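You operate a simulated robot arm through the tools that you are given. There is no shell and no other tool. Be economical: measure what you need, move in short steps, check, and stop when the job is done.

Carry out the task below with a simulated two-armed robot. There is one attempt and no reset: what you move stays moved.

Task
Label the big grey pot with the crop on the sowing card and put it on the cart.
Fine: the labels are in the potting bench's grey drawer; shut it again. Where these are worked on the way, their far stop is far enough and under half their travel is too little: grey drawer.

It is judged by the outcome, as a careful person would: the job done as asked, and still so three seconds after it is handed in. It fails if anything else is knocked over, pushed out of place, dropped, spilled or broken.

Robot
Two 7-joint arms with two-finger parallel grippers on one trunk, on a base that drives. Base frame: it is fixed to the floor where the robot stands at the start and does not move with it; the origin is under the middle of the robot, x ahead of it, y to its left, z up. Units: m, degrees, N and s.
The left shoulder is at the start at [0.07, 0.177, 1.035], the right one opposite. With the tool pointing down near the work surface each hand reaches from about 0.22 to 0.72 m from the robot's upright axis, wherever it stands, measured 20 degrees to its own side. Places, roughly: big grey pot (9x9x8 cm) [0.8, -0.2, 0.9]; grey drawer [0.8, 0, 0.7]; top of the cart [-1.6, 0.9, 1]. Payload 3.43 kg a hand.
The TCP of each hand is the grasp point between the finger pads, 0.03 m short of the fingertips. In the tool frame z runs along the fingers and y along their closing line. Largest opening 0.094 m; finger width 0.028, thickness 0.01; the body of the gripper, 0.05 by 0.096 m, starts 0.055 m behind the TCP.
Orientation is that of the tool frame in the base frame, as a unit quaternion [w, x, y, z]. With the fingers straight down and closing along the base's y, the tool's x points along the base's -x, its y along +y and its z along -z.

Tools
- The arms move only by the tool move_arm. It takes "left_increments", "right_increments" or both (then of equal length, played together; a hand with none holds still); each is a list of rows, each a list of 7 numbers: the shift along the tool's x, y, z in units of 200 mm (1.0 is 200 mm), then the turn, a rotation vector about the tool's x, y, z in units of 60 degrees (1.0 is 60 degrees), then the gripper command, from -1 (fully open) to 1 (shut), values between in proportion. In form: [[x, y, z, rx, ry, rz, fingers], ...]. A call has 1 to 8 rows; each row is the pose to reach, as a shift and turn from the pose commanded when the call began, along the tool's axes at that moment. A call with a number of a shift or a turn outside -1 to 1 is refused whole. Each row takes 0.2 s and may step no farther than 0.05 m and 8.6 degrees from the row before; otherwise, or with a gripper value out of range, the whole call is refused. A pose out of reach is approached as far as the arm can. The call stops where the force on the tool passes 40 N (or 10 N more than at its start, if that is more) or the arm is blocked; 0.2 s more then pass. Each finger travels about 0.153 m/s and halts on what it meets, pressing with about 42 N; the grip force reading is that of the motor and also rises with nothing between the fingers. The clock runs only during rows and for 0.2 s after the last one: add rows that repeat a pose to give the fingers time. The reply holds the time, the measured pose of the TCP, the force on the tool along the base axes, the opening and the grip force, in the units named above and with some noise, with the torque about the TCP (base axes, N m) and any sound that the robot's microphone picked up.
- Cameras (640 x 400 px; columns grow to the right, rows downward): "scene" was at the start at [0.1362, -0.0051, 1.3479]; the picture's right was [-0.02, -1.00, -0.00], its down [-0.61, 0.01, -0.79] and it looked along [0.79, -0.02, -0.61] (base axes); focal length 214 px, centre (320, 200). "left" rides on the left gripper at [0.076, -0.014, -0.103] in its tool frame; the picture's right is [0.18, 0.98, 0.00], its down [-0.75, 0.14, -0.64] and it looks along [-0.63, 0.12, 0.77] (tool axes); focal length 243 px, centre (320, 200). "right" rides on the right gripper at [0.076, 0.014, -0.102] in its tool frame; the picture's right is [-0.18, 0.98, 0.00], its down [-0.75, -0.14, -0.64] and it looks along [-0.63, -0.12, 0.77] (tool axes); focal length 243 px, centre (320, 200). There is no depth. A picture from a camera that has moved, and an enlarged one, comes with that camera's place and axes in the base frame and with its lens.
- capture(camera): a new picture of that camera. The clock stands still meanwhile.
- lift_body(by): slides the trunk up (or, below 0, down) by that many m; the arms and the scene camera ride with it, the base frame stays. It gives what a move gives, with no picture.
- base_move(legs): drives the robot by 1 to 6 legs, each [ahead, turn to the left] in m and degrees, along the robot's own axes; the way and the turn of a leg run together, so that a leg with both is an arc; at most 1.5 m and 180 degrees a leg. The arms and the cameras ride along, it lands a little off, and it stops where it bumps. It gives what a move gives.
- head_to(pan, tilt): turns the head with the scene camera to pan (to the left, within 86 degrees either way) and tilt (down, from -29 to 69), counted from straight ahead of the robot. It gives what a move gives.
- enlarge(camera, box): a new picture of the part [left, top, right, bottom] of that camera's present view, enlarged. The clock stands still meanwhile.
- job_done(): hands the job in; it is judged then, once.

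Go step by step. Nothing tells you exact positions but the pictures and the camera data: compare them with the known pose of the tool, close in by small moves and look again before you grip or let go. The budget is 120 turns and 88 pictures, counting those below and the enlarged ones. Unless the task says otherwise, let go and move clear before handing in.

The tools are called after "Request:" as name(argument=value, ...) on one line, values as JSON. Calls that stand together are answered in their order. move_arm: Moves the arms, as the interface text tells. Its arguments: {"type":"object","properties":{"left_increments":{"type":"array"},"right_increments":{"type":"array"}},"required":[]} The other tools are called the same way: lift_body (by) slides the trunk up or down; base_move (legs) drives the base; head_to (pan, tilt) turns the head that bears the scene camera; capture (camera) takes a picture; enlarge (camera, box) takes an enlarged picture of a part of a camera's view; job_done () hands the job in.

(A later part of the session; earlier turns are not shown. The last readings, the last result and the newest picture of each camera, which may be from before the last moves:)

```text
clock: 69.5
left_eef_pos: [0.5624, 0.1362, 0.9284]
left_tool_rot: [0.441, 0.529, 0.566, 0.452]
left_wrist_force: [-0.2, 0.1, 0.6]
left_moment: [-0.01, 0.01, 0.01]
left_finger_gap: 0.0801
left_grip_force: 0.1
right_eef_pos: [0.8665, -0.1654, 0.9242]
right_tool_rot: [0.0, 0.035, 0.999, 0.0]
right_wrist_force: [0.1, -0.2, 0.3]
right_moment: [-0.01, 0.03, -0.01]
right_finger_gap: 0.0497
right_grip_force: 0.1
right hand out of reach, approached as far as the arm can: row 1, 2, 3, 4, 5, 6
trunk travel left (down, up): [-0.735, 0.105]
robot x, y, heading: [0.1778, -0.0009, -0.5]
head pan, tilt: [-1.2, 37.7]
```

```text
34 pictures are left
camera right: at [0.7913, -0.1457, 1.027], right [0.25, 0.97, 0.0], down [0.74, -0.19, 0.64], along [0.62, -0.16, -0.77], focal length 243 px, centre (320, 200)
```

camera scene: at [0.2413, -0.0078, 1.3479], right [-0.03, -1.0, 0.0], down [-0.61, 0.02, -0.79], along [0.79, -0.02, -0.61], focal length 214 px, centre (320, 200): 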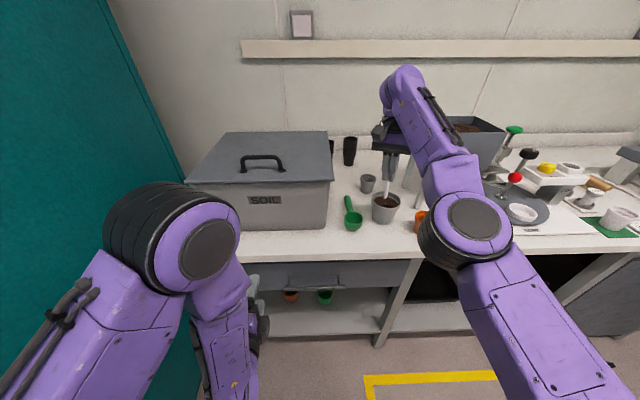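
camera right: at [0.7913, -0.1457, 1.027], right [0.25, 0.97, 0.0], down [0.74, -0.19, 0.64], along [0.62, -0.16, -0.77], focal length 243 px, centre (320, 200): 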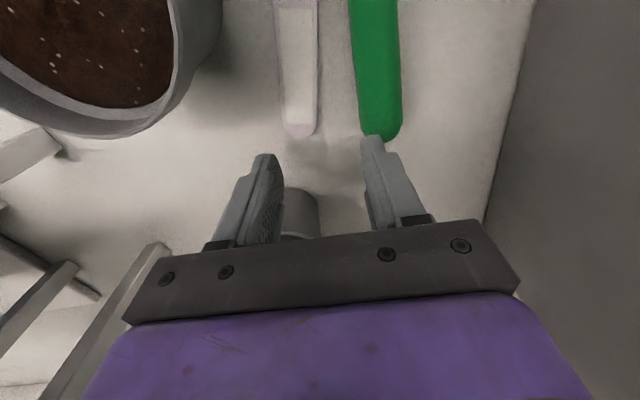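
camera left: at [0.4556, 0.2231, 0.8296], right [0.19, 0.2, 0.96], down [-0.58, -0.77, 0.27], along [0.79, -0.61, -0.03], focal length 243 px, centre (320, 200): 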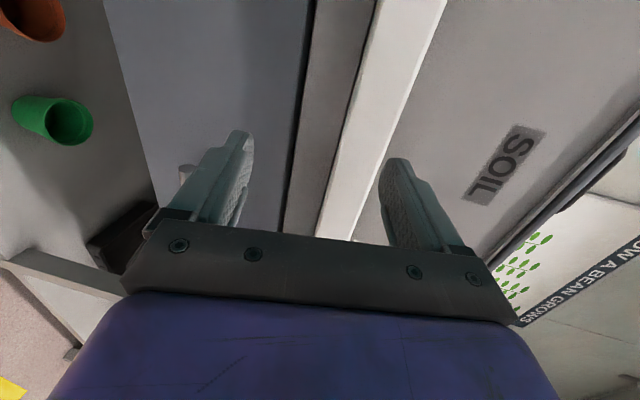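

Vertical works but pulling back doesn't; the base can do that part. Drive back 3.5 cm.

Request:
base_move(legs=[[-0.037, 0]])

Request:
move_arm(right_increments=[[0, -0.03, 0.03, 0, 0, 0, -0.06], [0, -0.03, 0.06, 0, 0, 0, -0.06]])

Request:
capture(camera="right")

```text
clock: 70.3
left_eef_pos: [0.5283, 0.1364, 0.9268]
left_tool_rot: [0.44, 0.53, 0.567, 0.452]
left_wrist_force: [0.7, -0.9, 0.2]
left_moment: [-0.02, 0.01, -0.03]
left_finger_gap: 0.08
left_grip_force: 0.2
right_eef_pos: [0.8324, -0.1659, 0.9213]
right_tool_rot: [-0.002, 0.036, 0.999, 0.0]
right_wrist_force: [1.1, -0.6, 0.1]
right_moment: [-0.03, 0.0, 0.02]
right_finger_gap: 0.0497
right_grip_force: 0.0
trunk travel left (down, up): [-0.735, 0.105]
robot x, y, heading: [0.1444, -0.0014, -0.7]
head pan, tilt: [-1.2, 37.7]
```

```text
clock: 70.9
left_eef_pos: [0.5271, 0.1372, 0.9285]
left_tool_rot: [0.44, 0.528, 0.569, 0.452]
left_wrist_force: [-0.9, -0.2, 0.2]
left_moment: [-0.03, -0.01, 0.01]
left_finger_gap: 0.0801
left_grip_force: 0.0
right_eef_pos: [0.8288, -0.1705, 0.913]
right_tool_rot: [-0.001, 0.036, 0.999, 0.0]
right_wrist_force: [-1.3, -0.2, 0.6]
right_moment: [0.02, -0.04, -0.01]
right_finger_gap: 0.0499
right_grip_force: 0.0
trunk travel left (down, up): [-0.735, 0.105]
robot x, y, heading: [0.1446, -0.0, -0.4]
head pan, tilt: [-1.2, 37.7]
```

```text
33 pictures are left
camera right: at [0.7544, -0.1517, 1.0154], right [0.25, 0.97, 0.0], down [0.74, -0.2, 0.64], along [0.62, -0.16, -0.77], focal length 243 px, centre (320, 200)
```

right: 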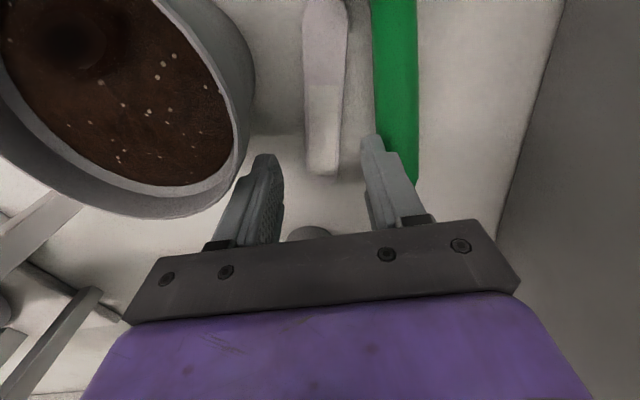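

Centred on the label. Narrow the opening to keep clear of the scoop handle, and lower further.

Request:
move_arm(right_increments=[[0, 0, 0, 0, 0, 0, 0.23], [0, 0, 0, 0, 0, 0, 0.23], [0, 0, 0.04, 0, 0, 0, 0.23], [0, 0, 0.08, 0, 0, 0, 0.23], [0, 0, 0.1, 0, 0, 0, 0.23]])

Request:
enlarge(camera="right", box=[200, 60, 440, 240])

```text
clock: 72.1
left_eef_pos: [0.5274, 0.1364, 0.9285]
left_tool_rot: [0.441, 0.529, 0.566, 0.454]
left_wrist_force: [0.5, 0.0, 0.1]
left_moment: [0.01, -0.01, 0.01]
left_finger_gap: 0.0798
left_grip_force: 0.1
right_eef_pos: [0.8291, -0.1723, 0.8928]
right_tool_rot: [-0.001, 0.035, 0.999, 0.0]
right_wrist_force: [-1.3, 0.5, 0.2]
right_moment: [-0.01, -0.01, -0.02]
right_finger_gap: 0.0364
right_grip_force: 0.0
trunk travel left (down, up): [-0.735, 0.105]
robot x, y, heading: [0.1446, -0.0018, -0.5]
head pan, tilt: [-1.2, 37.7]
```

```text
2.22 times, centred on (320, 150) of right
camera zoom: at [0.7541, -0.1521, 0.9954], right [0.25, 0.97, 0.0], down [0.74, -0.2, 0.64], along [0.62, -0.16, -0.77], focal length 539 px, centre (320, 311)
```

zoom: 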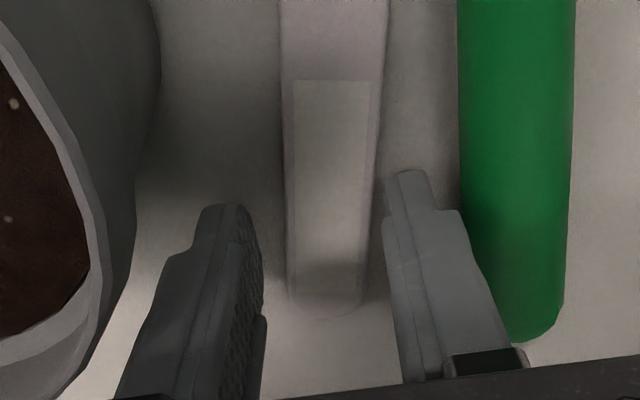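

Fingers straddle the label just above the bench. Lower 3 mm and close.

Request:
move_arm(right_increments=[[0, 0, 0.015, 0, 0, 0, 0.23], [0, 0, 0.015, 0, 0, 0, 0.4], [0, 0, 0.015, 0, 0, 0, 0.55], [0, 0, 0.015, 0, 0, 0, 0.8], [0, 0, 0.015, 0, 0, 0, 0.9], [0, 0, 0.015, 0, 0, 0, 0.9]])

```text
clock: 73.5
left_eef_pos: [0.5257, 0.137, 0.9284]
left_tool_rot: [0.441, 0.529, 0.567, 0.452]
left_wrist_force: [0.2, -0.6, 0.0]
left_moment: [0.03, -0.01, 0.01]
left_finger_gap: 0.08
left_grip_force: 0.0
right_eef_pos: [0.8281, -0.1715, 0.89]
right_tool_rot: [0.0, 0.036, 0.999, 0.001]
right_wrist_force: [2.4, -0.7, 6.2]
right_moment: [-0.03, -0.12, -0.05]
right_finger_gap: 0.0221
right_grip_force: 42.3
trunk travel left (down, up): [-0.735, 0.105]
robot x, y, heading: [0.143, -0.003, -0.5]
head pan, tilt: [-1.2, 37.7]
```

Label gripped (22 mm). Lift straight up.

Request:
move_arm(right_increments=[[0, 0, -0.05, 0, 0, 0, 1], [0, 0, -0.12, 0, 0, 0, 1], [0, 0, -0.25, 0, 0, 0, 1], [0, 0, -0.4, 0, 0, 0, 1], [0, 0, -0.55, 0, 0, 0, 1], [0, 0, -0.7, 0, 0, 0, 1], [0, 0, -0.85, 0, 0, 0, 1]])

Request:
capture(camera="right")

```text
clock: 75.1
left_eef_pos: [0.5251, 0.1359, 0.9292]
left_tool_rot: [0.442, 0.528, 0.567, 0.452]
left_wrist_force: [0.1, 0.0, -0.6]
left_moment: [0.06, -0.01, 0.0]
left_finger_gap: 0.08
left_grip_force: 0.1
right_eef_pos: [0.8243, -0.1666, 1.0605]
right_tool_rot: [0.0, 0.036, 0.999, 0.0]
right_wrist_force: [-0.4, 0.2, 0.2]
right_moment: [-0.01, -0.01, 0.0]
right_finger_gap: 0.0219
right_grip_force: 41.3
right hand out of reach, approached as far as the arm can: row 7
trunk travel left (down, up): [-0.735, 0.105]
robot x, y, heading: [0.1447, -0.0051, -0.5]
head pan, tilt: [-1.2, 37.7]
```

```text
31 pictures are left
camera right: at [0.7497, -0.147, 1.1633], right [0.25, 0.97, 0.0], down [0.74, -0.19, 0.64], along [0.62, -0.16, -0.77], focal length 243 px, centre (320, 200)
```

right: 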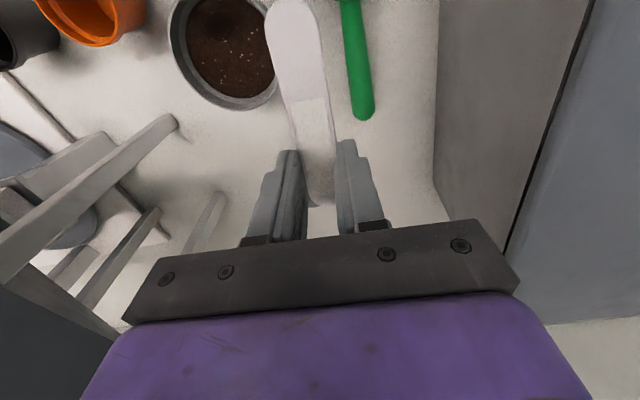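

Held well. Back off 15 cm and pitch the hand forward so the label hangs stake-down.

Request:
base_move(legs=[[-0.15, 0]])

Request:
move_arm(right_increments=[[0, 0, 0, 0, -0.14, 0, 1], [0, 0, 0, 0, -0.28, 0, 1], [0, 0, 0, 0, -0.42, 0, 1], [0, 0, 0, 0, -0.56, 0, 1], [0, 0, 0, 0, -0.7, 0, 1], [0, 0, 0, 0, -0.84, 0, 1], [0, 0, 0, 0, -0.98, 0, 1]])

Request:
move_arm(right_increments=[[0, 0, 0, 0, -0.14, 0, 1], [0, 0, 0, 0, -0.28, 0, 1], [0, 0, 0, 0, -0.42, 0, 1], [0, 0, 0, 0, -0.52, 0, 1]])

Request:
capture(camera="scene")

```text
clock: 76.5
left_eef_pos: [0.376, 0.1386, 0.9276]
left_tool_rot: [0.44, 0.528, 0.568, 0.453]
left_wrist_force: [0.0, -0.3, 0.5]
left_moment: [-0.04, -0.02, -0.03]
left_finger_gap: 0.0797
left_grip_force: 0.0
right_eef_pos: [0.6775, -0.1635, 1.0593]
right_tool_rot: [-0.001, 0.034, 0.999, 0.0]
right_wrist_force: [-0.1, 0.0, -0.3]
right_moment: [-0.02, 0.02, 0.0]
right_finger_gap: 0.0217
right_grip_force: 41.9
trunk travel left (down, up): [-0.735, 0.105]
robot x, y, heading: [-0.0074, -0.0001, -0.3]
head pan, tilt: [-1.2, 37.7]
```

```text
clock: 78.1
left_eef_pos: [0.3742, 0.1416, 0.929]
left_tool_rot: [0.441, 0.526, 0.568, 0.453]
left_wrist_force: [0.8, 0.8, 0.2]
left_moment: [0.01, -0.04, -0.02]
left_finger_gap: 0.0801
left_grip_force: 0.0
right_eef_pos: [0.7609, -0.0955, 1.1306]
right_tool_rot: [0.306, -0.009, 0.952, -0.022]
right_wrist_force: [0.1, -0.8, -1.5]
right_moment: [0.01, -0.05, 0.04]
right_finger_gap: 0.0221
right_grip_force: 42.3
right hand out of reach, approached as far as the arm can: row 1, 2, 3, 4, 5, 6, 7
trunk travel left (down, up): [-0.735, 0.105]
robot x, y, heading: [-0.0093, 0.0007, -0.3]
head pan, tilt: [-1.2, 37.7]
```

```text
clock: 79.1
left_eef_pos: [0.3768, 0.1396, 0.9295]
left_tool_rot: [0.44, 0.528, 0.568, 0.453]
left_wrist_force: [-0.3, 0.4, 0.8]
left_moment: [0.0, -0.01, 0.01]
left_finger_gap: 0.0798
left_grip_force: 0.0
right_eef_pos: [0.7687, -0.0976, 1.1315]
right_tool_rot: [0.318, -0.013, 0.948, -0.02]
right_wrist_force: [0.0, -0.8, -1.3]
right_moment: [-0.01, 0.0, -0.01]
right_finger_gap: 0.0218
right_grip_force: 42.5
right hand out of reach, approached as far as the arm can: row 1, 2, 3, 4
trunk travel left (down, up): [-0.735, 0.105]
robot x, y, heading: [-0.0059, -0.0035, -0.2]
head pan, tilt: [-1.2, 37.7]
```

```text
30 pictures are left
camera scene: at [0.1297, -0.0071, 1.4679], right [-0.03, -1.0, 0.0], down [-0.61, 0.02, -0.79], along [0.79, -0.02, -0.61], focal length 214 px, centre (320, 200)
```

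scene: 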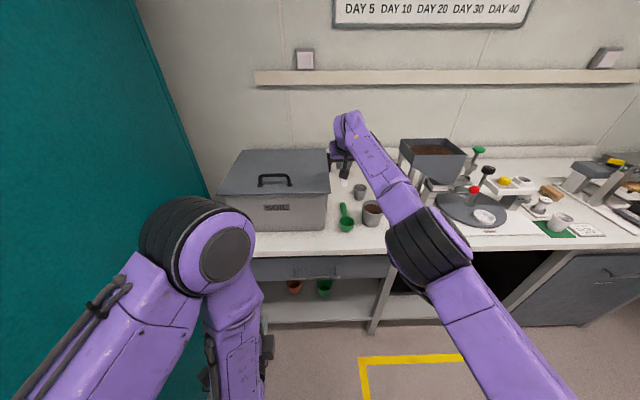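

The pitching pushed the arm to full extension. I pull the hand back toward the body where there is room to turn.

Request:
move_arm(right_increments=[[0.13, -0.1, -0.09, 0, 0, 0, 1], [0.26, -0.2, -0.18, 0, 0, 0, 1], [0.4, -0.3, -0.28, 0, 0, 0, 1], [0.54, -0.42, -0.38, 0, 0, 0, 1], [0.68, -0.53, -0.48, 0, 0, 0, 1], [0.82, -0.64, -0.58, 0, 0, 0, 1]])

```text
clock: 80.5
left_eef_pos: [0.3763, 0.1385, 0.9282]
left_tool_rot: [0.44, 0.527, 0.568, 0.453]
left_wrist_force: [0.7, 0.5, 0.5]
left_moment: [-0.02, -0.03, 0.0]
left_finger_gap: 0.0801
left_grip_force: 0.0
right_eef_pos: [0.7702, -0.1173, 1.1422]
right_tool_rot: [0.318, -0.012, 0.948, -0.02]
right_wrist_force: [-0.4, -1.0, 0.0]
right_moment: [0.02, 0.0, -0.01]
right_finger_gap: 0.022
right_grip_force: 41.8
right hand out of reach, approached as far as the arm can: row 1, 2, 3, 4, 5, 6
trunk travel left (down, up): [-0.735, 0.105]
robot x, y, heading: [-0.004, 0.0023, -0.3]
head pan, tilt: [-1.2, 37.7]
```

The wrist limits it here. I undo the pitch, then yaw the hand (pointing the fingers leftward after pitching), which this arm handled well before.

Request:
move_arm(right_increments=[[0, 0, 0, 0, 0.14, 0, 1], [0, 0, 0, 0, 0.28, 0, 1], [0, 0, 0, 0, 0.42, 0, 1], [0, 0, 0, 0, 0.54, 0, 1], [0, 0, 0, 0, 0.62, 0, 1]])

Request:
move_arm(right_increments=[[0.1, -0.05, 0, 0, 0, -0.14, 1], [0.2, -0.1, 0, 0, 0, -0.28, 1], [0.3, -0.15, 0, 0, 0, -0.42, 1], [0.4, -0.2, 0, 0, 0, -0.56, 1], [0.5, -0.25, 0, 0, 0, -0.7, 1], [0.6, -0.3, 0, 0, 0, -0.84, 1], [0.7, -0.4, 0, 0, 0, -0.98, 1]])

```text
clock: 81.7
left_eef_pos: [0.3755, 0.1389, 0.9267]
left_tool_rot: [0.44, 0.528, 0.567, 0.453]
left_wrist_force: [-0.6, -0.1, 0.6]
left_moment: [-0.01, 0.02, -0.02]
left_finger_gap: 0.0798
left_grip_force: 0.0
right_eef_pos: [0.6742, -0.1038, 1.0882]
right_tool_rot: [0.045, -0.007, 0.999, -0.023]
right_wrist_force: [-0.1, 0.2, -0.1]
right_moment: [-0.01, 0.0, 0.0]
right_finger_gap: 0.0219
right_grip_force: 42.3
right hand out of reach, approached as far as the arm can: row 1, 2, 3, 4, 5
trunk travel left (down, up): [-0.735, 0.105]
robot x, y, heading: [-0.0071, 0.001, -0.0]
head pan, tilt: [-1.2, 37.7]
```

```text
clock: 83.3
left_eef_pos: [0.375, 0.1372, 0.9284]
left_tool_rot: [0.439, 0.528, 0.568, 0.453]
left_wrist_force: [0.5, -0.2, 0.0]
left_moment: [0.04, -0.01, 0.01]
left_finger_gap: 0.0798
left_grip_force: 0.0
right_eef_pos: [0.5392, -0.1882, 1.0783]
right_tool_rot: [0.03, -0.498, 0.866, -0.042]
right_wrist_force: [0.0, -0.8, -0.5]
right_moment: [0.01, -0.04, -0.01]
right_finger_gap: 0.0219
right_grip_force: 42.1
right hand out of reach, approached as far as the arm can: row 1
trunk travel left (down, up): [-0.735, 0.105]
robot x, y, heading: [-0.0079, 0.0017, -0.3]
head pan, tilt: [-1.2, 37.7]
```

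Good, the arm came in. Now pitch from this yaw.

Request:
move_arm(right_increments=[[0, 0, 0, 0, -0.14, 0, 1], [0, 0, 0, 0, -0.28, 0, 1], [0, 0, 0, 0, -0.42, 0, 1], [0, 0, 0, 0, -0.56, 0, 1], [0, 0, 0, 0, -0.7, 0, 1], [0, 0, 0, 0, -0.84, 0, 1], [0, 0, 0, 0, -0.98, 0, 1]])

```text
clock: 84.9
left_eef_pos: [0.3759, 0.1395, 0.9279]
left_tool_rot: [0.439, 0.529, 0.568, 0.453]
left_wrist_force: [-0.8, -0.5, 0.0]
left_moment: [0.01, 0.03, 0.01]
left_finger_gap: 0.0798
left_grip_force: 0.1
right_eef_pos: [0.5407, -0.1874, 1.0771]
right_tool_rot: [0.451, -0.453, 0.74, 0.208]
right_wrist_force: [-0.8, 0.5, 0.5]
right_moment: [-0.04, 0.01, 0.02]
right_finger_gap: 0.0219
right_grip_force: 42.0
trunk travel left (down, up): [-0.735, 0.105]
robot x, y, heading: [-0.0068, 0.0054, -0.2]
head pan, tilt: [-1.2, 37.7]
```

Fully reached. Finish the pitch.

Request:
move_arm(right_increments=[[0, 0, 0, 0, -0.13, 0, 1], [0, 0, 0, 0, -0.26, 0, 1], [0, 0, 0, 0, -0.39, 0, 1], [0, 0, 0, 0, -0.5, 0, 1]])

Request:
capture(camera="scene")

Request:
capture(camera="right")

```text
clock: 85.9
left_eef_pos: [0.3753, 0.1395, 0.9283]
left_tool_rot: [0.44, 0.527, 0.568, 0.454]
left_wrist_force: [-1.0, -0.1, 0.1]
left_moment: [0.01, -0.01, 0.02]
left_finger_gap: 0.08
left_grip_force: 0.1
right_eef_pos: [0.5424, -0.1865, 1.0761]
right_tool_rot: [0.628, -0.384, 0.599, 0.316]
right_wrist_force: [0.7, -1.0, -0.4]
right_moment: [-0.01, -0.02, 0.02]
right_finger_gap: 0.0218
right_grip_force: 42.1
trunk travel left (down, up): [-0.735, 0.105]
robot x, y, heading: [-0.0055, -0.0028, -0.1]
head pan, tilt: [-1.2, 37.7]
```

```text
29 pictures are left
camera scene: at [0.1294, -0.0074, 1.468], right [-0.03, -1.0, 0.0], down [-0.61, 0.02, -0.79], along [0.79, -0.02, -0.61], focal length 214 px, centre (320, 200)
```

scene: 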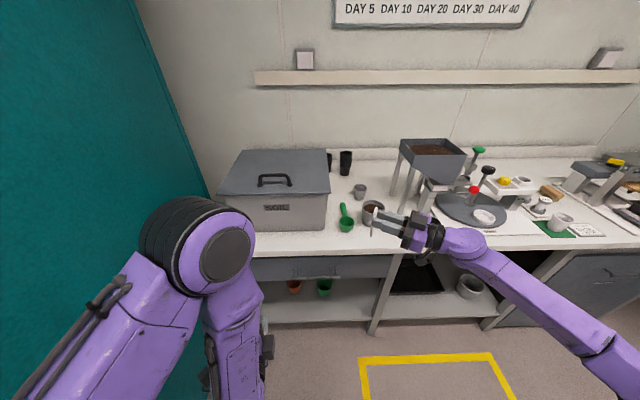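

```text
28 pictures are left
camera right: at [0.4846, -0.2725, 1.0], right [-0.86, 0.51, 0.08], down [-0.27, -0.58, 0.77], along [0.44, 0.64, 0.63], focal length 243 px, centre (320, 200)
```

right: 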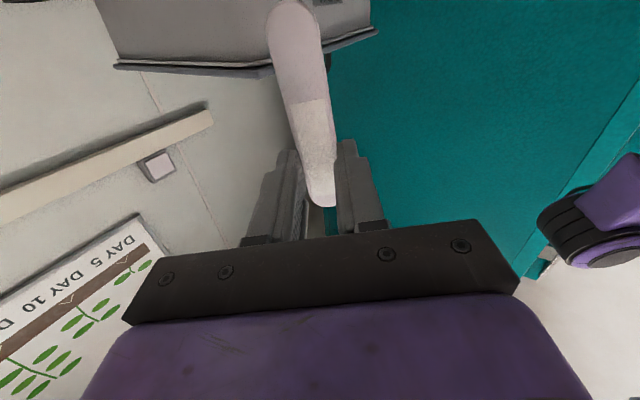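

Request:
enlarge(camera="scene", box=[340, 180, 440, 260])

```text
5.00 times, centred on (390, 220) of scene
camera zoom: at [0.1294, -0.0074, 1.468], right [-0.03, -1.0, 0.0], down [-0.61, 0.02, -0.79], along [0.79, -0.02, -0.61], focal length 1072 px, centre (-30, 100)
```

zoom: 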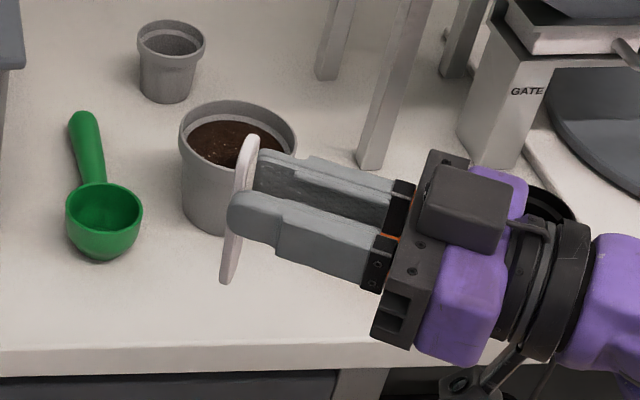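

The label hangs nicely upright, stake down. But from this side the hand camera would hit the orange pot, so I swing the hand to point nearly straight ahead.

Request:
move_arm(right_increments=[[0, 0, 0, 0.14, 0, 0, 1], [0, 0, 0, 0.28, 0, 0, 1], [0, 0, 0, 0.42, 0, 0, 1], [0, 0, 0, 0.56, 0, 0, 1], [0, 0, 0, 0.7, 0, 0, 1], [0, 0, 0, 0.8, 0, 0, 1]])

```text
clock: 87.3
left_eef_pos: [0.375, 0.1383, 0.9279]
left_tool_rot: [0.44, 0.528, 0.568, 0.453]
left_wrist_force: [-0.6, 0.0, -1.2]
left_moment: [0.01, -0.01, -0.04]
left_finger_gap: 0.08
left_grip_force: 0.0
right_eef_pos: [0.542, -0.207, 1.0731]
right_tool_rot: [0.726, -0.115, 0.674, 0.066]
right_wrist_force: [-0.4, -0.2, -0.4]
right_moment: [0.0, 0.01, 0.01]
right_finger_gap: 0.0219
right_grip_force: 41.6
right hand out of reach, approached as far as the arm can: row 5, 6
trunk travel left (down, up): [-0.735, 0.105]
robot x, y, heading: [-0.0074, 0.0014, -0.3]
head pan, tilt: [-1.2, 37.7]
```

Now the hand points ~15° left of straight ahead. Drive forward 16.5 cm to bring the label over the hole.

Request:
base_move(legs=[[0.168, 0]])

Request:
enlarge(camera="scene", box=[340, 180, 460, 270])

Request:
capture(camera="left")

```text
clock: 88.7
left_eef_pos: [0.5419, 0.139, 0.9277]
left_tool_rot: [0.44, 0.527, 0.568, 0.454]
left_wrist_force: [0.1, -0.8, -0.1]
left_moment: [0.02, 0.02, -0.01]
left_finger_gap: 0.0798
left_grip_force: 0.1
right_eef_pos: [0.7107, -0.2073, 1.0729]
right_tool_rot: [0.727, -0.117, 0.674, 0.065]
right_wrist_force: [-0.2, -0.5, 0.8]
right_moment: [0.0, -0.02, -0.02]
right_finger_gap: 0.022
right_grip_force: 42.1
trunk travel left (down, up): [-0.735, 0.105]
robot x, y, heading: [0.1603, -0.0022, -0.1]
head pan, tilt: [-1.2, 37.7]
```

```text
4.44 times, centred on (400, 225) of scene
camera zoom: at [0.2959, -0.0073, 1.468], right [-0.02, -1.0, 0.0], down [-0.61, 0.02, -0.79], along [0.79, -0.02, -0.61], focal length 953 px, centre (-36, 89)
```

zoom: 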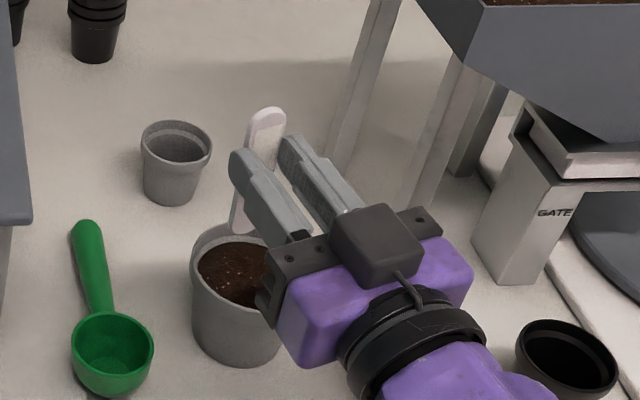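

```text
25 pictures are left
camera left: at [0.4337, 0.2087, 0.9343], right [0.19, 0.22, 0.96], down [-0.56, -0.78, 0.28], along [0.81, -0.59, -0.03], focal length 243 px, centre (320, 200)
```

left: 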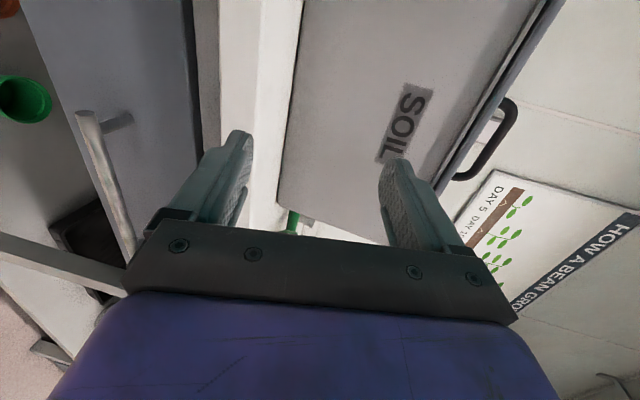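

The label's tip is at about [0.744, -0.205, 0.995], as predicted. Shift 2.4 cm right and 3 cm down, to just above the hole.

Request:
move_arm(right_increments=[[0.02, -0.05, -0.015, 0, 0, 0, 1], [0.04, -0.107, -0.025, 0, 0, 0, 1], [0.1, -0.107, -0.03, 0, 0, 0, 1], [0.157, -0.107, -0.031, 0, 0, 0, 1]])

Request:
enlarge(camera="scene", box=[360, 195, 430, 255])

```text
clock: 89.7
left_eef_pos: [0.5422, 0.1376, 0.927]
left_tool_rot: [0.439, 0.527, 0.568, 0.454]
left_wrist_force: [0.3, -0.1, 0.1]
left_moment: [-0.02, -0.04, -0.01]
left_finger_gap: 0.0799
left_grip_force: 0.1
right_eef_pos: [0.7114, -0.2299, 1.0432]
right_tool_rot: [0.727, -0.117, 0.674, 0.067]
right_wrist_force: [0.3, -0.5, -0.5]
right_moment: [-0.03, 0.01, 0.04]
right_finger_gap: 0.0218
right_grip_force: 41.9
trunk travel left (down, up): [-0.735, 0.105]
robot x, y, heading: [0.1603, 0.001, -0.2]
head pan, tilt: [-1.2, 37.7]
```

```text
6.67 times, centred on (395, 225) of scene
camera zoom: at [0.2963, -0.0075, 1.468], right [-0.02, -1.0, 0.0], down [-0.61, 0.02, -0.79], along [0.79, -0.02, -0.61], focal length 1430 px, centre (-180, 33)
```

zoom: 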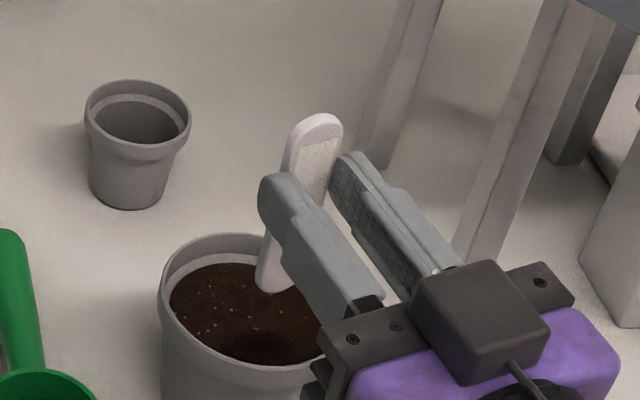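

Tip projects right over the hole. Lower 5 cm slowly.

Request:
move_arm(right_increments=[[0.08, 0.018, -0.005, 0, 0, 0, 1], [0.15, 0.025, -0.01, 0, 0, 0, 1], [0.19, 0.028, -0.012, 0, 0, 0, 1], [0.22, 0.03, -0.014, 0, 0, 0, 1], [0.25, 0.033, -0.016, 0, 0, 0, 1]])

Request:
enlarge(camera="scene", box=[360, 195, 430, 255])

```text
clock: 90.9
left_eef_pos: [0.543, 0.1393, 0.9274]
left_tool_rot: [0.438, 0.528, 0.569, 0.454]
left_wrist_force: [-0.7, 1.4, 0.5]
left_moment: [0.0, 0.03, 0.03]
left_finger_gap: 0.0797
left_grip_force: 0.2
right_eef_pos: [0.7111, -0.2286, 0.9927]
right_tool_rot: [0.727, -0.117, 0.674, 0.065]
right_wrist_force: [-1.5, 1.1, 0.1]
right_moment: [-0.03, 0.03, 0.0]
right_finger_gap: 0.0219
right_grip_force: 41.8
trunk travel left (down, up): [-0.735, 0.105]
robot x, y, heading: [0.159, 0.0003, -0.3]
head pan, tilt: [-1.2, 37.7]
```

```text
6.67 times, centred on (395, 225) of scene
camera zoom: at [0.2964, -0.0075, 1.4679], right [-0.02, -1.0, 0.0], down [-0.61, 0.02, -0.79], along [0.79, -0.02, -0.61], focal length 1430 px, centre (-180, 33)
```

zoom: 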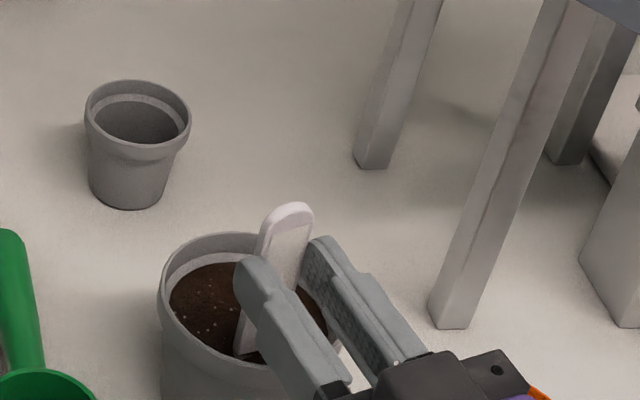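

No resistance; the tip is entering the hole. Lower 2 cm more in small steps.

Request:
move_arm(right_increments=[[0.025, 0.002, -0.002, 0, 0, 0, 1], [0.05, 0.004, -0.003, 0, 0, 0, 1], [0.075, 0.006, -0.005, 0, 0, 0, 1], [0.1, 0.008, -0.007, 0, 0, 0, 1]])

Request:
enlarge(camera="scene", box=[360, 195, 430, 255])

```text
clock: 91.9
left_eef_pos: [0.5435, 0.1379, 0.9289]
left_tool_rot: [0.439, 0.527, 0.568, 0.454]
left_wrist_force: [-0.5, 0.3, 0.8]
left_moment: [0.02, -0.04, 0.03]
left_finger_gap: 0.08
left_grip_force: 0.1
right_eef_pos: [0.712, -0.2294, 0.9727]
right_tool_rot: [0.726, -0.117, 0.674, 0.067]
right_wrist_force: [0.4, 0.1, 0.7]
right_moment: [-0.02, -0.07, -0.04]
right_finger_gap: 0.0221
right_grip_force: 41.8
trunk travel left (down, up): [-0.735, 0.105]
robot x, y, heading: [0.1647, -0.0026, -0.1]
head pan, tilt: [-1.2, 37.7]
```

```text
6.67 times, centred on (395, 225) of scene
camera zoom: at [0.2963, -0.0076, 1.4679], right [-0.02, -1.0, 0.0], down [-0.61, 0.02, -0.79], along [0.79, -0.02, -0.61], focal length 1430 px, centre (-180, 33)
```

zoom: 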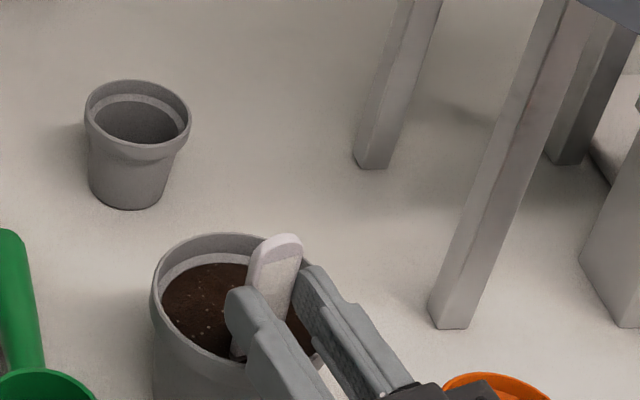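

It's going into the hole without load. One more centimetre, gently.

Request:
move_arm(right_increments=[[0.02, 0.002, -0.001, 0, 0, 0, 1], [0.04, 0.003, -0.003, 0, 0, 0, 1], [0.055, 0.004, -0.004, 0, 0, 0, 1]])

Request:
capture(camera="right")

```text
clock: 92.7
left_eef_pos: [0.5426, 0.1393, 0.9284]
left_tool_rot: [0.44, 0.528, 0.567, 0.454]
left_wrist_force: [0.3, -0.3, 0.0]
left_moment: [0.02, 0.0, 0.03]
left_finger_gap: 0.0801
left_grip_force: 0.1
right_eef_pos: [0.7118, -0.229, 0.9623]
right_tool_rot: [0.726, -0.117, 0.674, 0.066]
right_wrist_force: [0.8, 0.1, 0.4]
right_moment: [0.03, -0.01, -0.03]
right_finger_gap: 0.0218
right_grip_force: 41.8
trunk travel left (down, up): [-0.735, 0.105]
robot x, y, heading: [0.1573, -0.0002, -0.1]
head pan, tilt: [-1.2, 37.7]
```

```text
21 pictures are left
camera right: at [0.6161, -0.246, 0.8775], right [-0.27, 0.96, 0.1], down [-0.65, -0.26, 0.72], along [0.72, 0.12, 0.69], focal length 243 px, centre (320, 200)
```

right: 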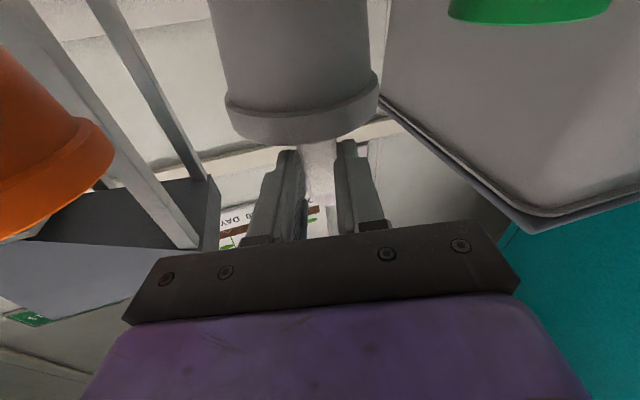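

The label is ~4 cm into the hole. Release slowly and back straight out along the fingers.

Request:
move_arm(right_increments=[[0, 0, 0, 0, 0, 0, 0.5], [0, 0, 0, 0, 0, 0, 0.3], [0, 0, 0, 0, 0, 0, 0.2], [0, 0, 0, 0, 0, 0, 0.2], [0, 0, -0.1, 0, 0, 0, 0.2], [0, 0, -0.25, 0, 0, 0, 0.2], [0, 0, -0.45, 0, 0, 0, 0.2]])

Request:
enlarge(camera="scene", box=[350, 180, 450, 260])

```text
clock: 94.3
left_eef_pos: [0.5419, 0.1393, 0.928]
left_tool_rot: [0.44, 0.527, 0.567, 0.455]
left_wrist_force: [-0.9, -0.5, 0.3]
left_moment: [0.0, -0.01, -0.03]
left_finger_gap: 0.08
left_grip_force: 0.0
right_eef_pos: [0.6231, -0.2523, 0.9553]
right_tool_rot: [0.727, -0.117, 0.674, 0.067]
right_wrist_force: [0.8, 0.0, 0.6]
right_moment: [-0.04, 0.03, 0.0]
right_finger_gap: 0.0375
right_grip_force: 0.0
trunk travel left (down, up): [-0.735, 0.105]
robot x, y, heading: [0.1618, -0.0058, -0.1]
head pan, tilt: [-1.2, 37.7]
```

```text
5.00 times, centred on (400, 220) of scene
camera zoom: at [0.2944, -0.0079, 1.4682], right [-0.02, -1.0, 0.0], down [-0.61, 0.02, -0.79], along [0.79, -0.02, -0.61], focal length 1072 px, centre (-80, 100)
```

zoom: 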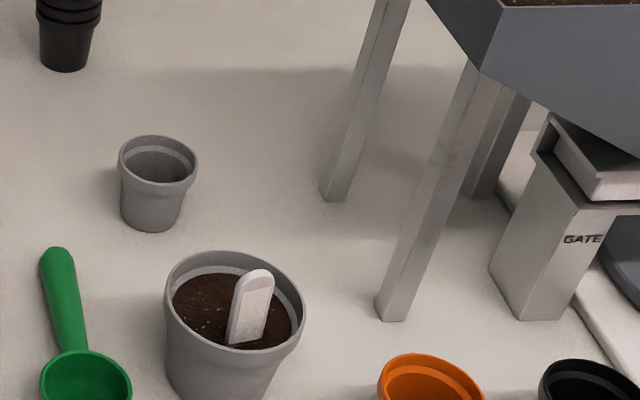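

The label stands firmly in the pot. Next: tilt the hand to point 45° down-forward and open wide to take the pot by its sides below the rim.

Request:
move_arm(right_increments=[[-0.03, 0, 0, 0, 0.125, 0, -1], [-0.06, 0, 0, 0, 0.25, 0, -1], [-0.09, 0, 0, 0, 0.375, 0, -1], [-0.12, 0, 0, 0, 0.5, 0, -1], [-0.15, 0, 0, 0, 0.625, 0, -1], [-0.15, 0, 0, 0, 0.75, 0, -1]])

Request:
capture(camera="right")

```text
clock: 95.7
left_eef_pos: [0.5421, 0.1389, 0.9289]
left_tool_rot: [0.44, 0.527, 0.568, 0.454]
left_wrist_force: [-0.3, 0.3, -0.1]
left_moment: [0.03, -0.02, 0.01]
left_finger_gap: 0.0798
left_grip_force: 0.0
right_eef_pos: [0.624, -0.2584, 0.9677]
right_tool_rot: [0.625, -0.114, 0.771, 0.047]
right_wrist_force: [0.1, 0.5, -0.5]
right_moment: [0.0, 0.01, 0.0]
right_finger_gap: 0.094
right_grip_force: 0.1
right hand out of reach, approached as far as the arm can: row 3, 4, 5, 6
trunk travel left (down, up): [-0.735, 0.105]
robot x, y, heading: [0.1605, -0.0014, -0.3]
head pan, tilt: [-1.2, 37.7]
```

```text
19 pictures are left
camera right: at [0.5076, -0.2759, 0.9136], right [-0.2, 0.97, 0.11], down [-0.44, -0.19, 0.88], along [0.88, 0.12, 0.46], focal length 243 px, centre (320, 200)
```

right: 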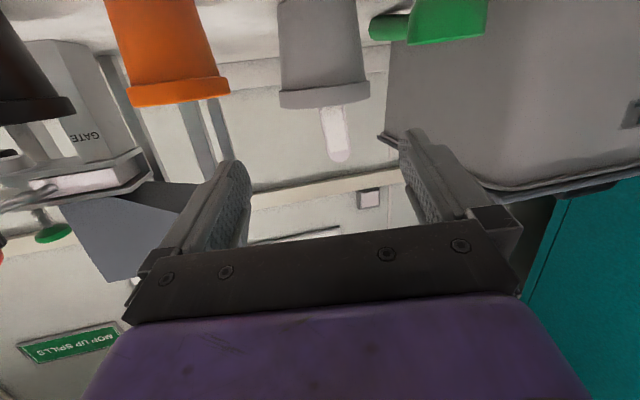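

The wrist needs more extension for this tilt. Back the base 18 cm and extend the arm while tilting.

Request:
base_move(legs=[[-0.18, 0]])

Request:
move_arm(right_increments=[[-0.05, 0, 0.15, 0, 0.05, 0, -1], [-0.1, 0, 0.3, 0, 0.15, 0, -1], [-0.15, 0, 0.45, 0, 0.25, 0, -1], [-0.2, 0, 0.6, 0, 0.35, 0, -1], [-0.2, 0, 0.7, 0, 0.45, 0, -1], [-0.2, 0, 0.75, 0, 0.55, 0, -1]])

```text
clock: 97.2
left_eef_pos: [0.3627, 0.1402, 0.9275]
left_tool_rot: [0.439, 0.528, 0.568, 0.454]
left_wrist_force: [1.0, 0.0, 0.0]
left_moment: [0.03, 0.05, 0.02]
left_finger_gap: 0.0799
left_grip_force: 0.0
right_eef_pos: [0.4452, -0.2574, 0.968]
right_tool_rot: [0.626, -0.113, 0.771, 0.046]
right_wrist_force: [0.4, 0.7, 0.2]
right_moment: [0.02, 0.03, 0.0]
right_finger_gap: 0.0937
right_grip_force: 0.1
trunk travel left (down, up): [-0.735, 0.105]
robot x, y, heading: [-0.0198, 0.0012, -0.1]
head pan, tilt: [-1.2, 37.7]
```

```text
clock: 98.6
left_eef_pos: [0.3652, 0.1416, 0.9268]
left_tool_rot: [0.439, 0.528, 0.57, 0.452]
left_wrist_force: [0.5, 0.0, 0.2]
left_moment: [-0.01, -0.01, 0.0]
left_finger_gap: 0.0802
left_grip_force: 0.0
right_eef_pos: [0.4692, -0.1756, 0.925]
right_tool_rot: [0.553, -0.124, 0.804, 0.184]
right_wrist_force: [-0.2, 0.4, -1.5]
right_moment: [0.01, -0.02, 0.0]
right_finger_gap: 0.094
right_grip_force: 0.1
right hand out of reach, approached as far as the arm can: row 1, 2, 3, 4, 5, 6
trunk travel left (down, up): [-0.735, 0.105]
robot x, y, heading: [-0.0214, -0.0026, -0.1]
head pan, tilt: [-1.2, 37.7]
```

The tilt isn't reachable near the body, and the label stands on the near side of the pot, so a front tilt would crowd it. I'll instead take the pot vertically across its rim, offset to the rear, clear of the label. First swing the hand back via the posture that worked.

Request:
move_arm(right_increments=[[-0.1, -0.05, 0, -0.12, 0, 0, -1], [-0.2, -0.1, 0, -0.24, 0, 0, -1], [-0.3, -0.15, 0, -0.36, 0, 0, -1], [-0.4, -0.2, 0, -0.48, 0, 0, -1], [-0.5, -0.25, 0, -0.6, 0, 0, -1]])

Request:
move_arm(right_increments=[[0, 0, 0, 0, 0.14, 0, -1], [0, 0, 0, 0, 0.28, 0, -1], [0, 0, 0, 0, 0.42, 0, -1], [0, 0, 0, 0, 0.56, 0, -1], [0, 0, 0, 0, 0.7, 0, -1], [0, 0, 0, 0, 0.84, 0, -1], [0, 0, 0, 0, 0.98, 0, -1], [0, 0, 0, 0, 1.0, 0, -1]])

```text
clock: 99.8
left_eef_pos: [0.3646, 0.1389, 0.9285]
left_tool_rot: [0.44, 0.527, 0.569, 0.453]
left_wrist_force: [0.1, 0.4, 0.2]
left_moment: [-0.01, -0.02, 0.02]
left_finger_gap: 0.08
left_grip_force: 0.1
right_eef_pos: [0.5169, -0.2207, 1.0133]
right_tool_rot: [0.486, -0.288, 0.707, 0.425]
right_wrist_force: [-0.8, 1.1, -0.4]
right_moment: [0.02, -0.01, -0.01]
right_finger_gap: 0.094
right_grip_force: 0.1
right hand out of reach, approached as far as the arm can: row 3
trunk travel left (down, up): [-0.735, 0.105]
robot x, y, heading: [-0.0203, 0.0031, -0.3]
head pan, tilt: [-1.2, 37.7]
```

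```text
clock: 101.6
left_eef_pos: [0.363, 0.139, 0.928]
left_tool_rot: [0.44, 0.527, 0.568, 0.454]
left_wrist_force: [0.0, 0.2, -0.3]
left_moment: [0.02, -0.06, 0.0]
left_finger_gap: 0.0798
left_grip_force: 0.1
right_eef_pos: [0.5174, -0.223, 1.0131]
right_tool_rot: [0.068, -0.461, 0.856, 0.221]
right_wrist_force: [-0.1, 0.5, -0.2]
right_moment: [-0.01, -0.01, -0.01]
right_finger_gap: 0.0942
right_grip_force: 0.1
trunk travel left (down, up): [-0.735, 0.105]
robot x, y, heading: [-0.0208, -0.0005, -0.1]
head pan, tilt: [-1.2, 37.7]
```

Now one combined turn to straight-down, yaw 0, while extending.

Request:
move_arm(right_increments=[[-0.039, -0.033, -0.031, 0.0554, 0.0171, 0.1156, -1], [-0.078, -0.066, -0.061, 0.1108, 0.0343, 0.2313, -1], [-0.116, -0.099, -0.092, 0.1661, 0.0514, 0.3469, -1], [-0.155, -0.133, -0.123, 0.2215, 0.0685, 0.4625, -1], [-0.194, -0.166, -0.153, 0.2769, 0.0856, 0.5781, -1], [-0.233, -0.199, -0.184, 0.3323, 0.1028, 0.6938, -1], [-0.271, -0.232, -0.214, 0.3876, 0.1199, 0.8094, -1], [-0.31, -0.265, -0.245, 0.443, 0.137, 0.925, -1]])

```text
clock: 103.4
left_eef_pos: [0.3642, 0.1384, 0.927]
left_tool_rot: [0.439, 0.527, 0.568, 0.455]
left_wrist_force: [0.6, -0.2, 0.0]
left_moment: [0.02, 0.04, 0.02]
left_finger_gap: 0.08
left_grip_force: 0.0
right_eef_pos: [0.6015, -0.222, 1.0605]
right_tool_rot: [-0.002, 0.0, 1.0, 0.002]
right_wrist_force: [0.6, 0.3, 0.1]
right_moment: [-0.01, 0.0, -0.01]
right_finger_gap: 0.0939
right_grip_force: 0.1
trunk travel left (down, up): [-0.735, 0.105]
robot x, y, heading: [-0.0188, -0.0055, -0.4]
head pan, tilt: [-1.2, 37.7]
```

Straight down. Drive forward so the hand is over the pot's rear half.

Request:
base_move(legs=[[0.175, 0]])

Request:
capture(camera="right")

Request:
enlarge(camera="scene", box=[350, 180, 450, 260])

```text
clock: 104.9
left_eef_pos: [0.5349, 0.1392, 0.9277]
left_tool_rot: [0.441, 0.527, 0.568, 0.454]
left_wrist_force: [-0.2, 0.6, 0.5]
left_moment: [0.02, -0.05, 0.01]
left_finger_gap: 0.0799
left_grip_force: 0.1
right_eef_pos: [0.7722, -0.222, 1.0612]
right_tool_rot: [-0.001, -0.002, 1.0, 0.002]
right_wrist_force: [-0.2, 0.4, -0.6]
right_moment: [0.02, -0.02, 0.01]
right_finger_gap: 0.094
right_grip_force: 0.1
trunk travel left (down, up): [-0.735, 0.105]
robot x, y, heading: [0.1518, -0.0007, -0.3]
head pan, tilt: [-1.2, 37.7]
```

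```text
18 pictures are left
camera right: at [0.6962, -0.2087, 1.1639], right [0.18, 0.98, 0.0], down [0.75, -0.14, 0.64], along [0.63, -0.11, -0.77], focal length 243 px, centre (320, 200)
```

right: 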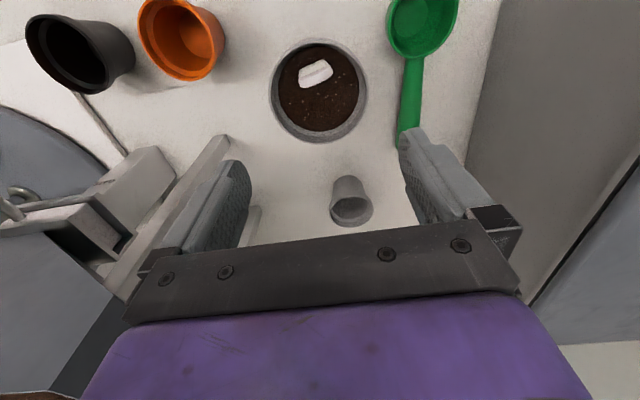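

```text
5.00 times, centred on (400, 220) of scene
camera zoom: at [0.2881, -0.0073, 1.4681], right [-0.03, -1.0, 0.0], down [-0.61, 0.02, -0.79], along [0.79, -0.02, -0.61], focal length 1072 px, centre (-80, 100)
```

zoom: 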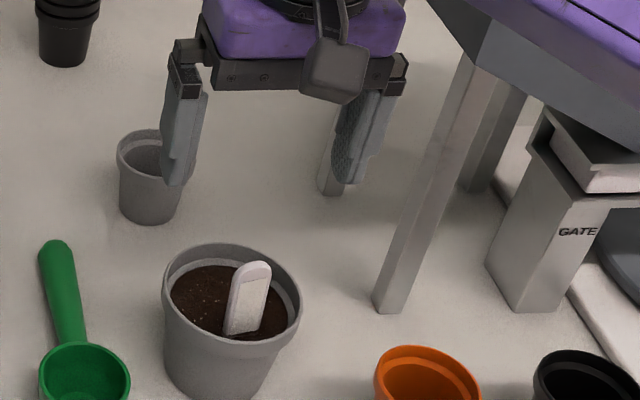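

Rim diameter measures ~8.5 cm, centre [0.764, -0.2195]; the label leans toward me, outside the palm. Lower to just above the rim and check.

Request:
move_arm(right_increments=[[-0.02, 0.012, 0.1, 0, 0, 0, -1], [-0.02, 0.012, 0.2, 0, 0, 0, -1], [-0.02, 0.012, 0.3, 0, 0, 0, -1], [-0.02, 0.012, 0.4, 0, 0, 0, -1]])

Request:
capture(camera="right")

Request:
enlarge(camera="scene", box=[350, 180, 450, 260])

```text
clock: 105.9
left_eef_pos: [0.5363, 0.1382, 0.9279]
left_tool_rot: [0.44, 0.527, 0.569, 0.453]
left_wrist_force: [-0.4, -0.7, 0.5]
left_moment: [-0.01, 0.02, 0.01]
left_finger_gap: 0.0801
left_grip_force: 0.2
right_eef_pos: [0.7773, -0.2202, 0.9814]
right_tool_rot: [0.0, -0.001, 1.0, 0.002]
right_wrist_force: [-0.2, 0.8, 0.2]
right_moment: [0.0, -0.01, 0.02]
right_finger_gap: 0.0941
right_grip_force: 0.0
trunk travel left (down, up): [-0.735, 0.105]
robot x, y, heading: [0.1491, 0.0002, -0.1]
head pan, tilt: [-1.2, 37.7]
```

```text
16 pictures are left
camera right: at [0.7006, -0.2068, 1.0843], right [0.18, 0.98, 0.0], down [0.75, -0.14, 0.64], along [0.63, -0.11, -0.77], focal length 243 px, centre (320, 200)
```

right: 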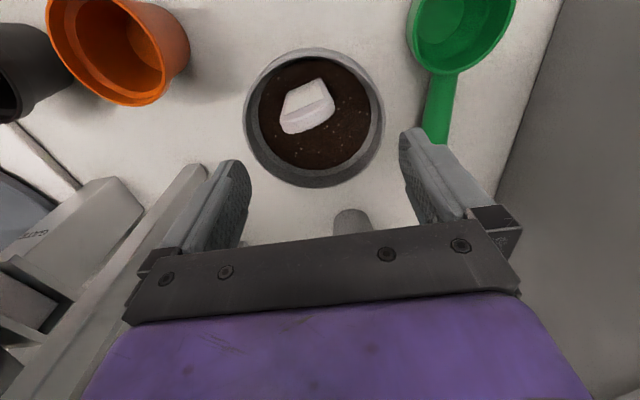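

```text
5.00 times, centred on (400, 220) of scene
camera zoom: at [0.2892, -0.0077, 1.468], right [-0.03, -1.0, 0.0], down [-0.61, 0.02, -0.79], along [0.79, -0.02, -0.61], focal length 1072 px, centre (-80, 100)
```

zoom: 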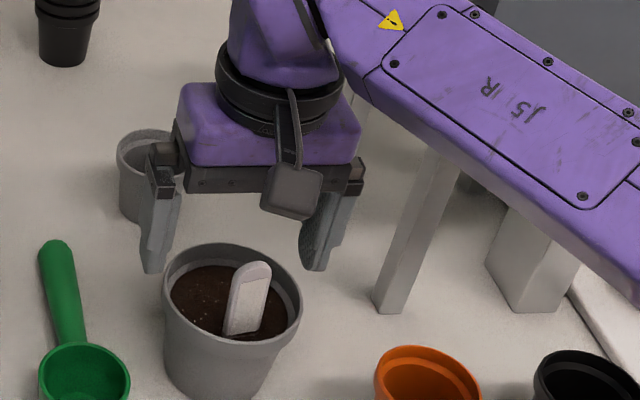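

Aligned in y within a millimetre. Lower around the rim.

Request:
move_arm(right_increments=[[0, 0.002, 0.06, 0, 0, 0, -1], [0, 0.002, 0.12, 0, 0, 0, -1], [0, 0.002, 0.17, 0, 0, 0, -1], [0, 0.002, 0.22, 0, 0, 0, -1]])

Request:
capture(camera="right")

```text
clock: 106.9
left_eef_pos: [0.5358, 0.1384, 0.9276]
left_tool_rot: [0.441, 0.527, 0.57, 0.452]
left_wrist_force: [0.5, -1.2, 0.0]
left_moment: [-0.02, 0.01, 0.0]
left_finger_gap: 0.0797
left_grip_force: 0.2
right_eef_pos: [0.776, -0.2181, 0.9353]
right_tool_rot: [-0.001, -0.001, 1.0, 0.001]
right_wrist_force: [0.1, -0.1, -0.4]
right_moment: [-0.04, 0.01, 0.02]
right_finger_gap: 0.0939
right_grip_force: 0.1
trunk travel left (down, up): [-0.735, 0.105]
robot x, y, heading: [0.1553, -0.0004, -0.2]
head pan, tilt: [-1.2, 37.7]
```

```text
14 pictures are left
camera right: at [0.7011, -0.2054, 1.039], right [0.18, 0.98, 0.0], down [0.76, -0.14, 0.64], along [0.63, -0.11, -0.77], focal length 243 px, centre (320, 200)
```

right: 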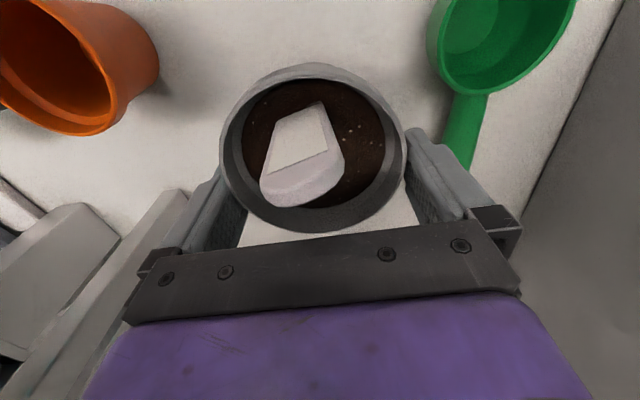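

Both fingers are outside the rim without contact. Close on it.

Request:
move_arm(right_increments=[[0, 0, 0, 0, 0, 0, -0.85], [0, 0, 0, 0, 0, 0, -0.6], [0, 0, 0, 0, 0, 0, 0], [0, 0, 0, 0, 0, 0, 1], [0, 0, 0, 0, 0, 0, 1]])

Request:
move_arm(right_increments=[[0, 0, -0.03, 0, 0, 0, 1], [0, 0, -0.08, 0, 0, 0, 1], [0, 0, -0.15, 0, 0, 0, 1], [0, 0, -0.2, 0, 0, 0, 1]])

Request:
enlarge(camera="scene", box=[350, 170, 450, 260])

```text
clock: 108.1
left_eef_pos: [0.5348, 0.1392, 0.9287]
left_tool_rot: [0.44, 0.527, 0.569, 0.453]
left_wrist_force: [-0.5, 0.8, 0.0]
left_moment: [-0.01, 0.01, -0.01]
left_finger_gap: 0.0796
left_grip_force: 0.0
right_eef_pos: [0.7765, -0.2191, 0.9363]
right_tool_rot: [0.0, -0.001, 1.0, 0.001]
right_wrist_force: [0.1, 0.0, 0.1]
right_moment: [-0.01, -0.04, 0.02]
right_finger_gap: 0.09
right_grip_force: 42.4
trunk travel left (down, up): [-0.735, 0.105]
robot x, y, heading: [0.1561, 0.0007, -0.3]
head pan, tilt: [-1.2, 37.7]
```

```text
clock: 109.1
left_eef_pos: [0.5361, 0.1404, 0.9281]
left_tool_rot: [0.44, 0.527, 0.569, 0.453]
left_wrist_force: [-0.8, 0.2, -0.1]
left_moment: [0.01, 0.01, -0.01]
left_finger_gap: 0.08
left_grip_force: 0.1
right_eef_pos: [0.7769, -0.2194, 0.9785]
right_tool_rot: [-0.001, 0.0, 1.0, 0.003]
right_wrist_force: [-0.8, 0.8, -2.5]
right_moment: [0.02, -0.01, -0.01]
right_finger_gap: 0.0901
right_grip_force: 42.2
trunk travel left (down, up): [-0.735, 0.105]
robot x, y, heading: [0.1503, -0.0037, -0.3]
head pan, tilt: [-1.2, 37.7]
```

```text
4.44 times, centred on (400, 215) of scene
camera zoom: at [0.2894, -0.0075, 1.4679], right [-0.03, -1.0, 0.0], down [-0.61, 0.02, -0.79], along [0.79, -0.02, -0.61], focal length 953 px, centre (-36, 133)
```

zoom: 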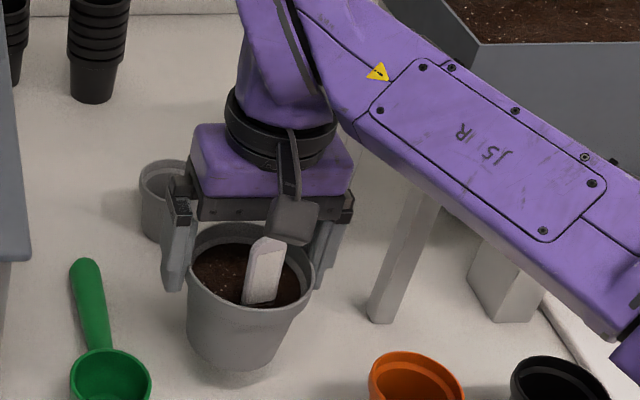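

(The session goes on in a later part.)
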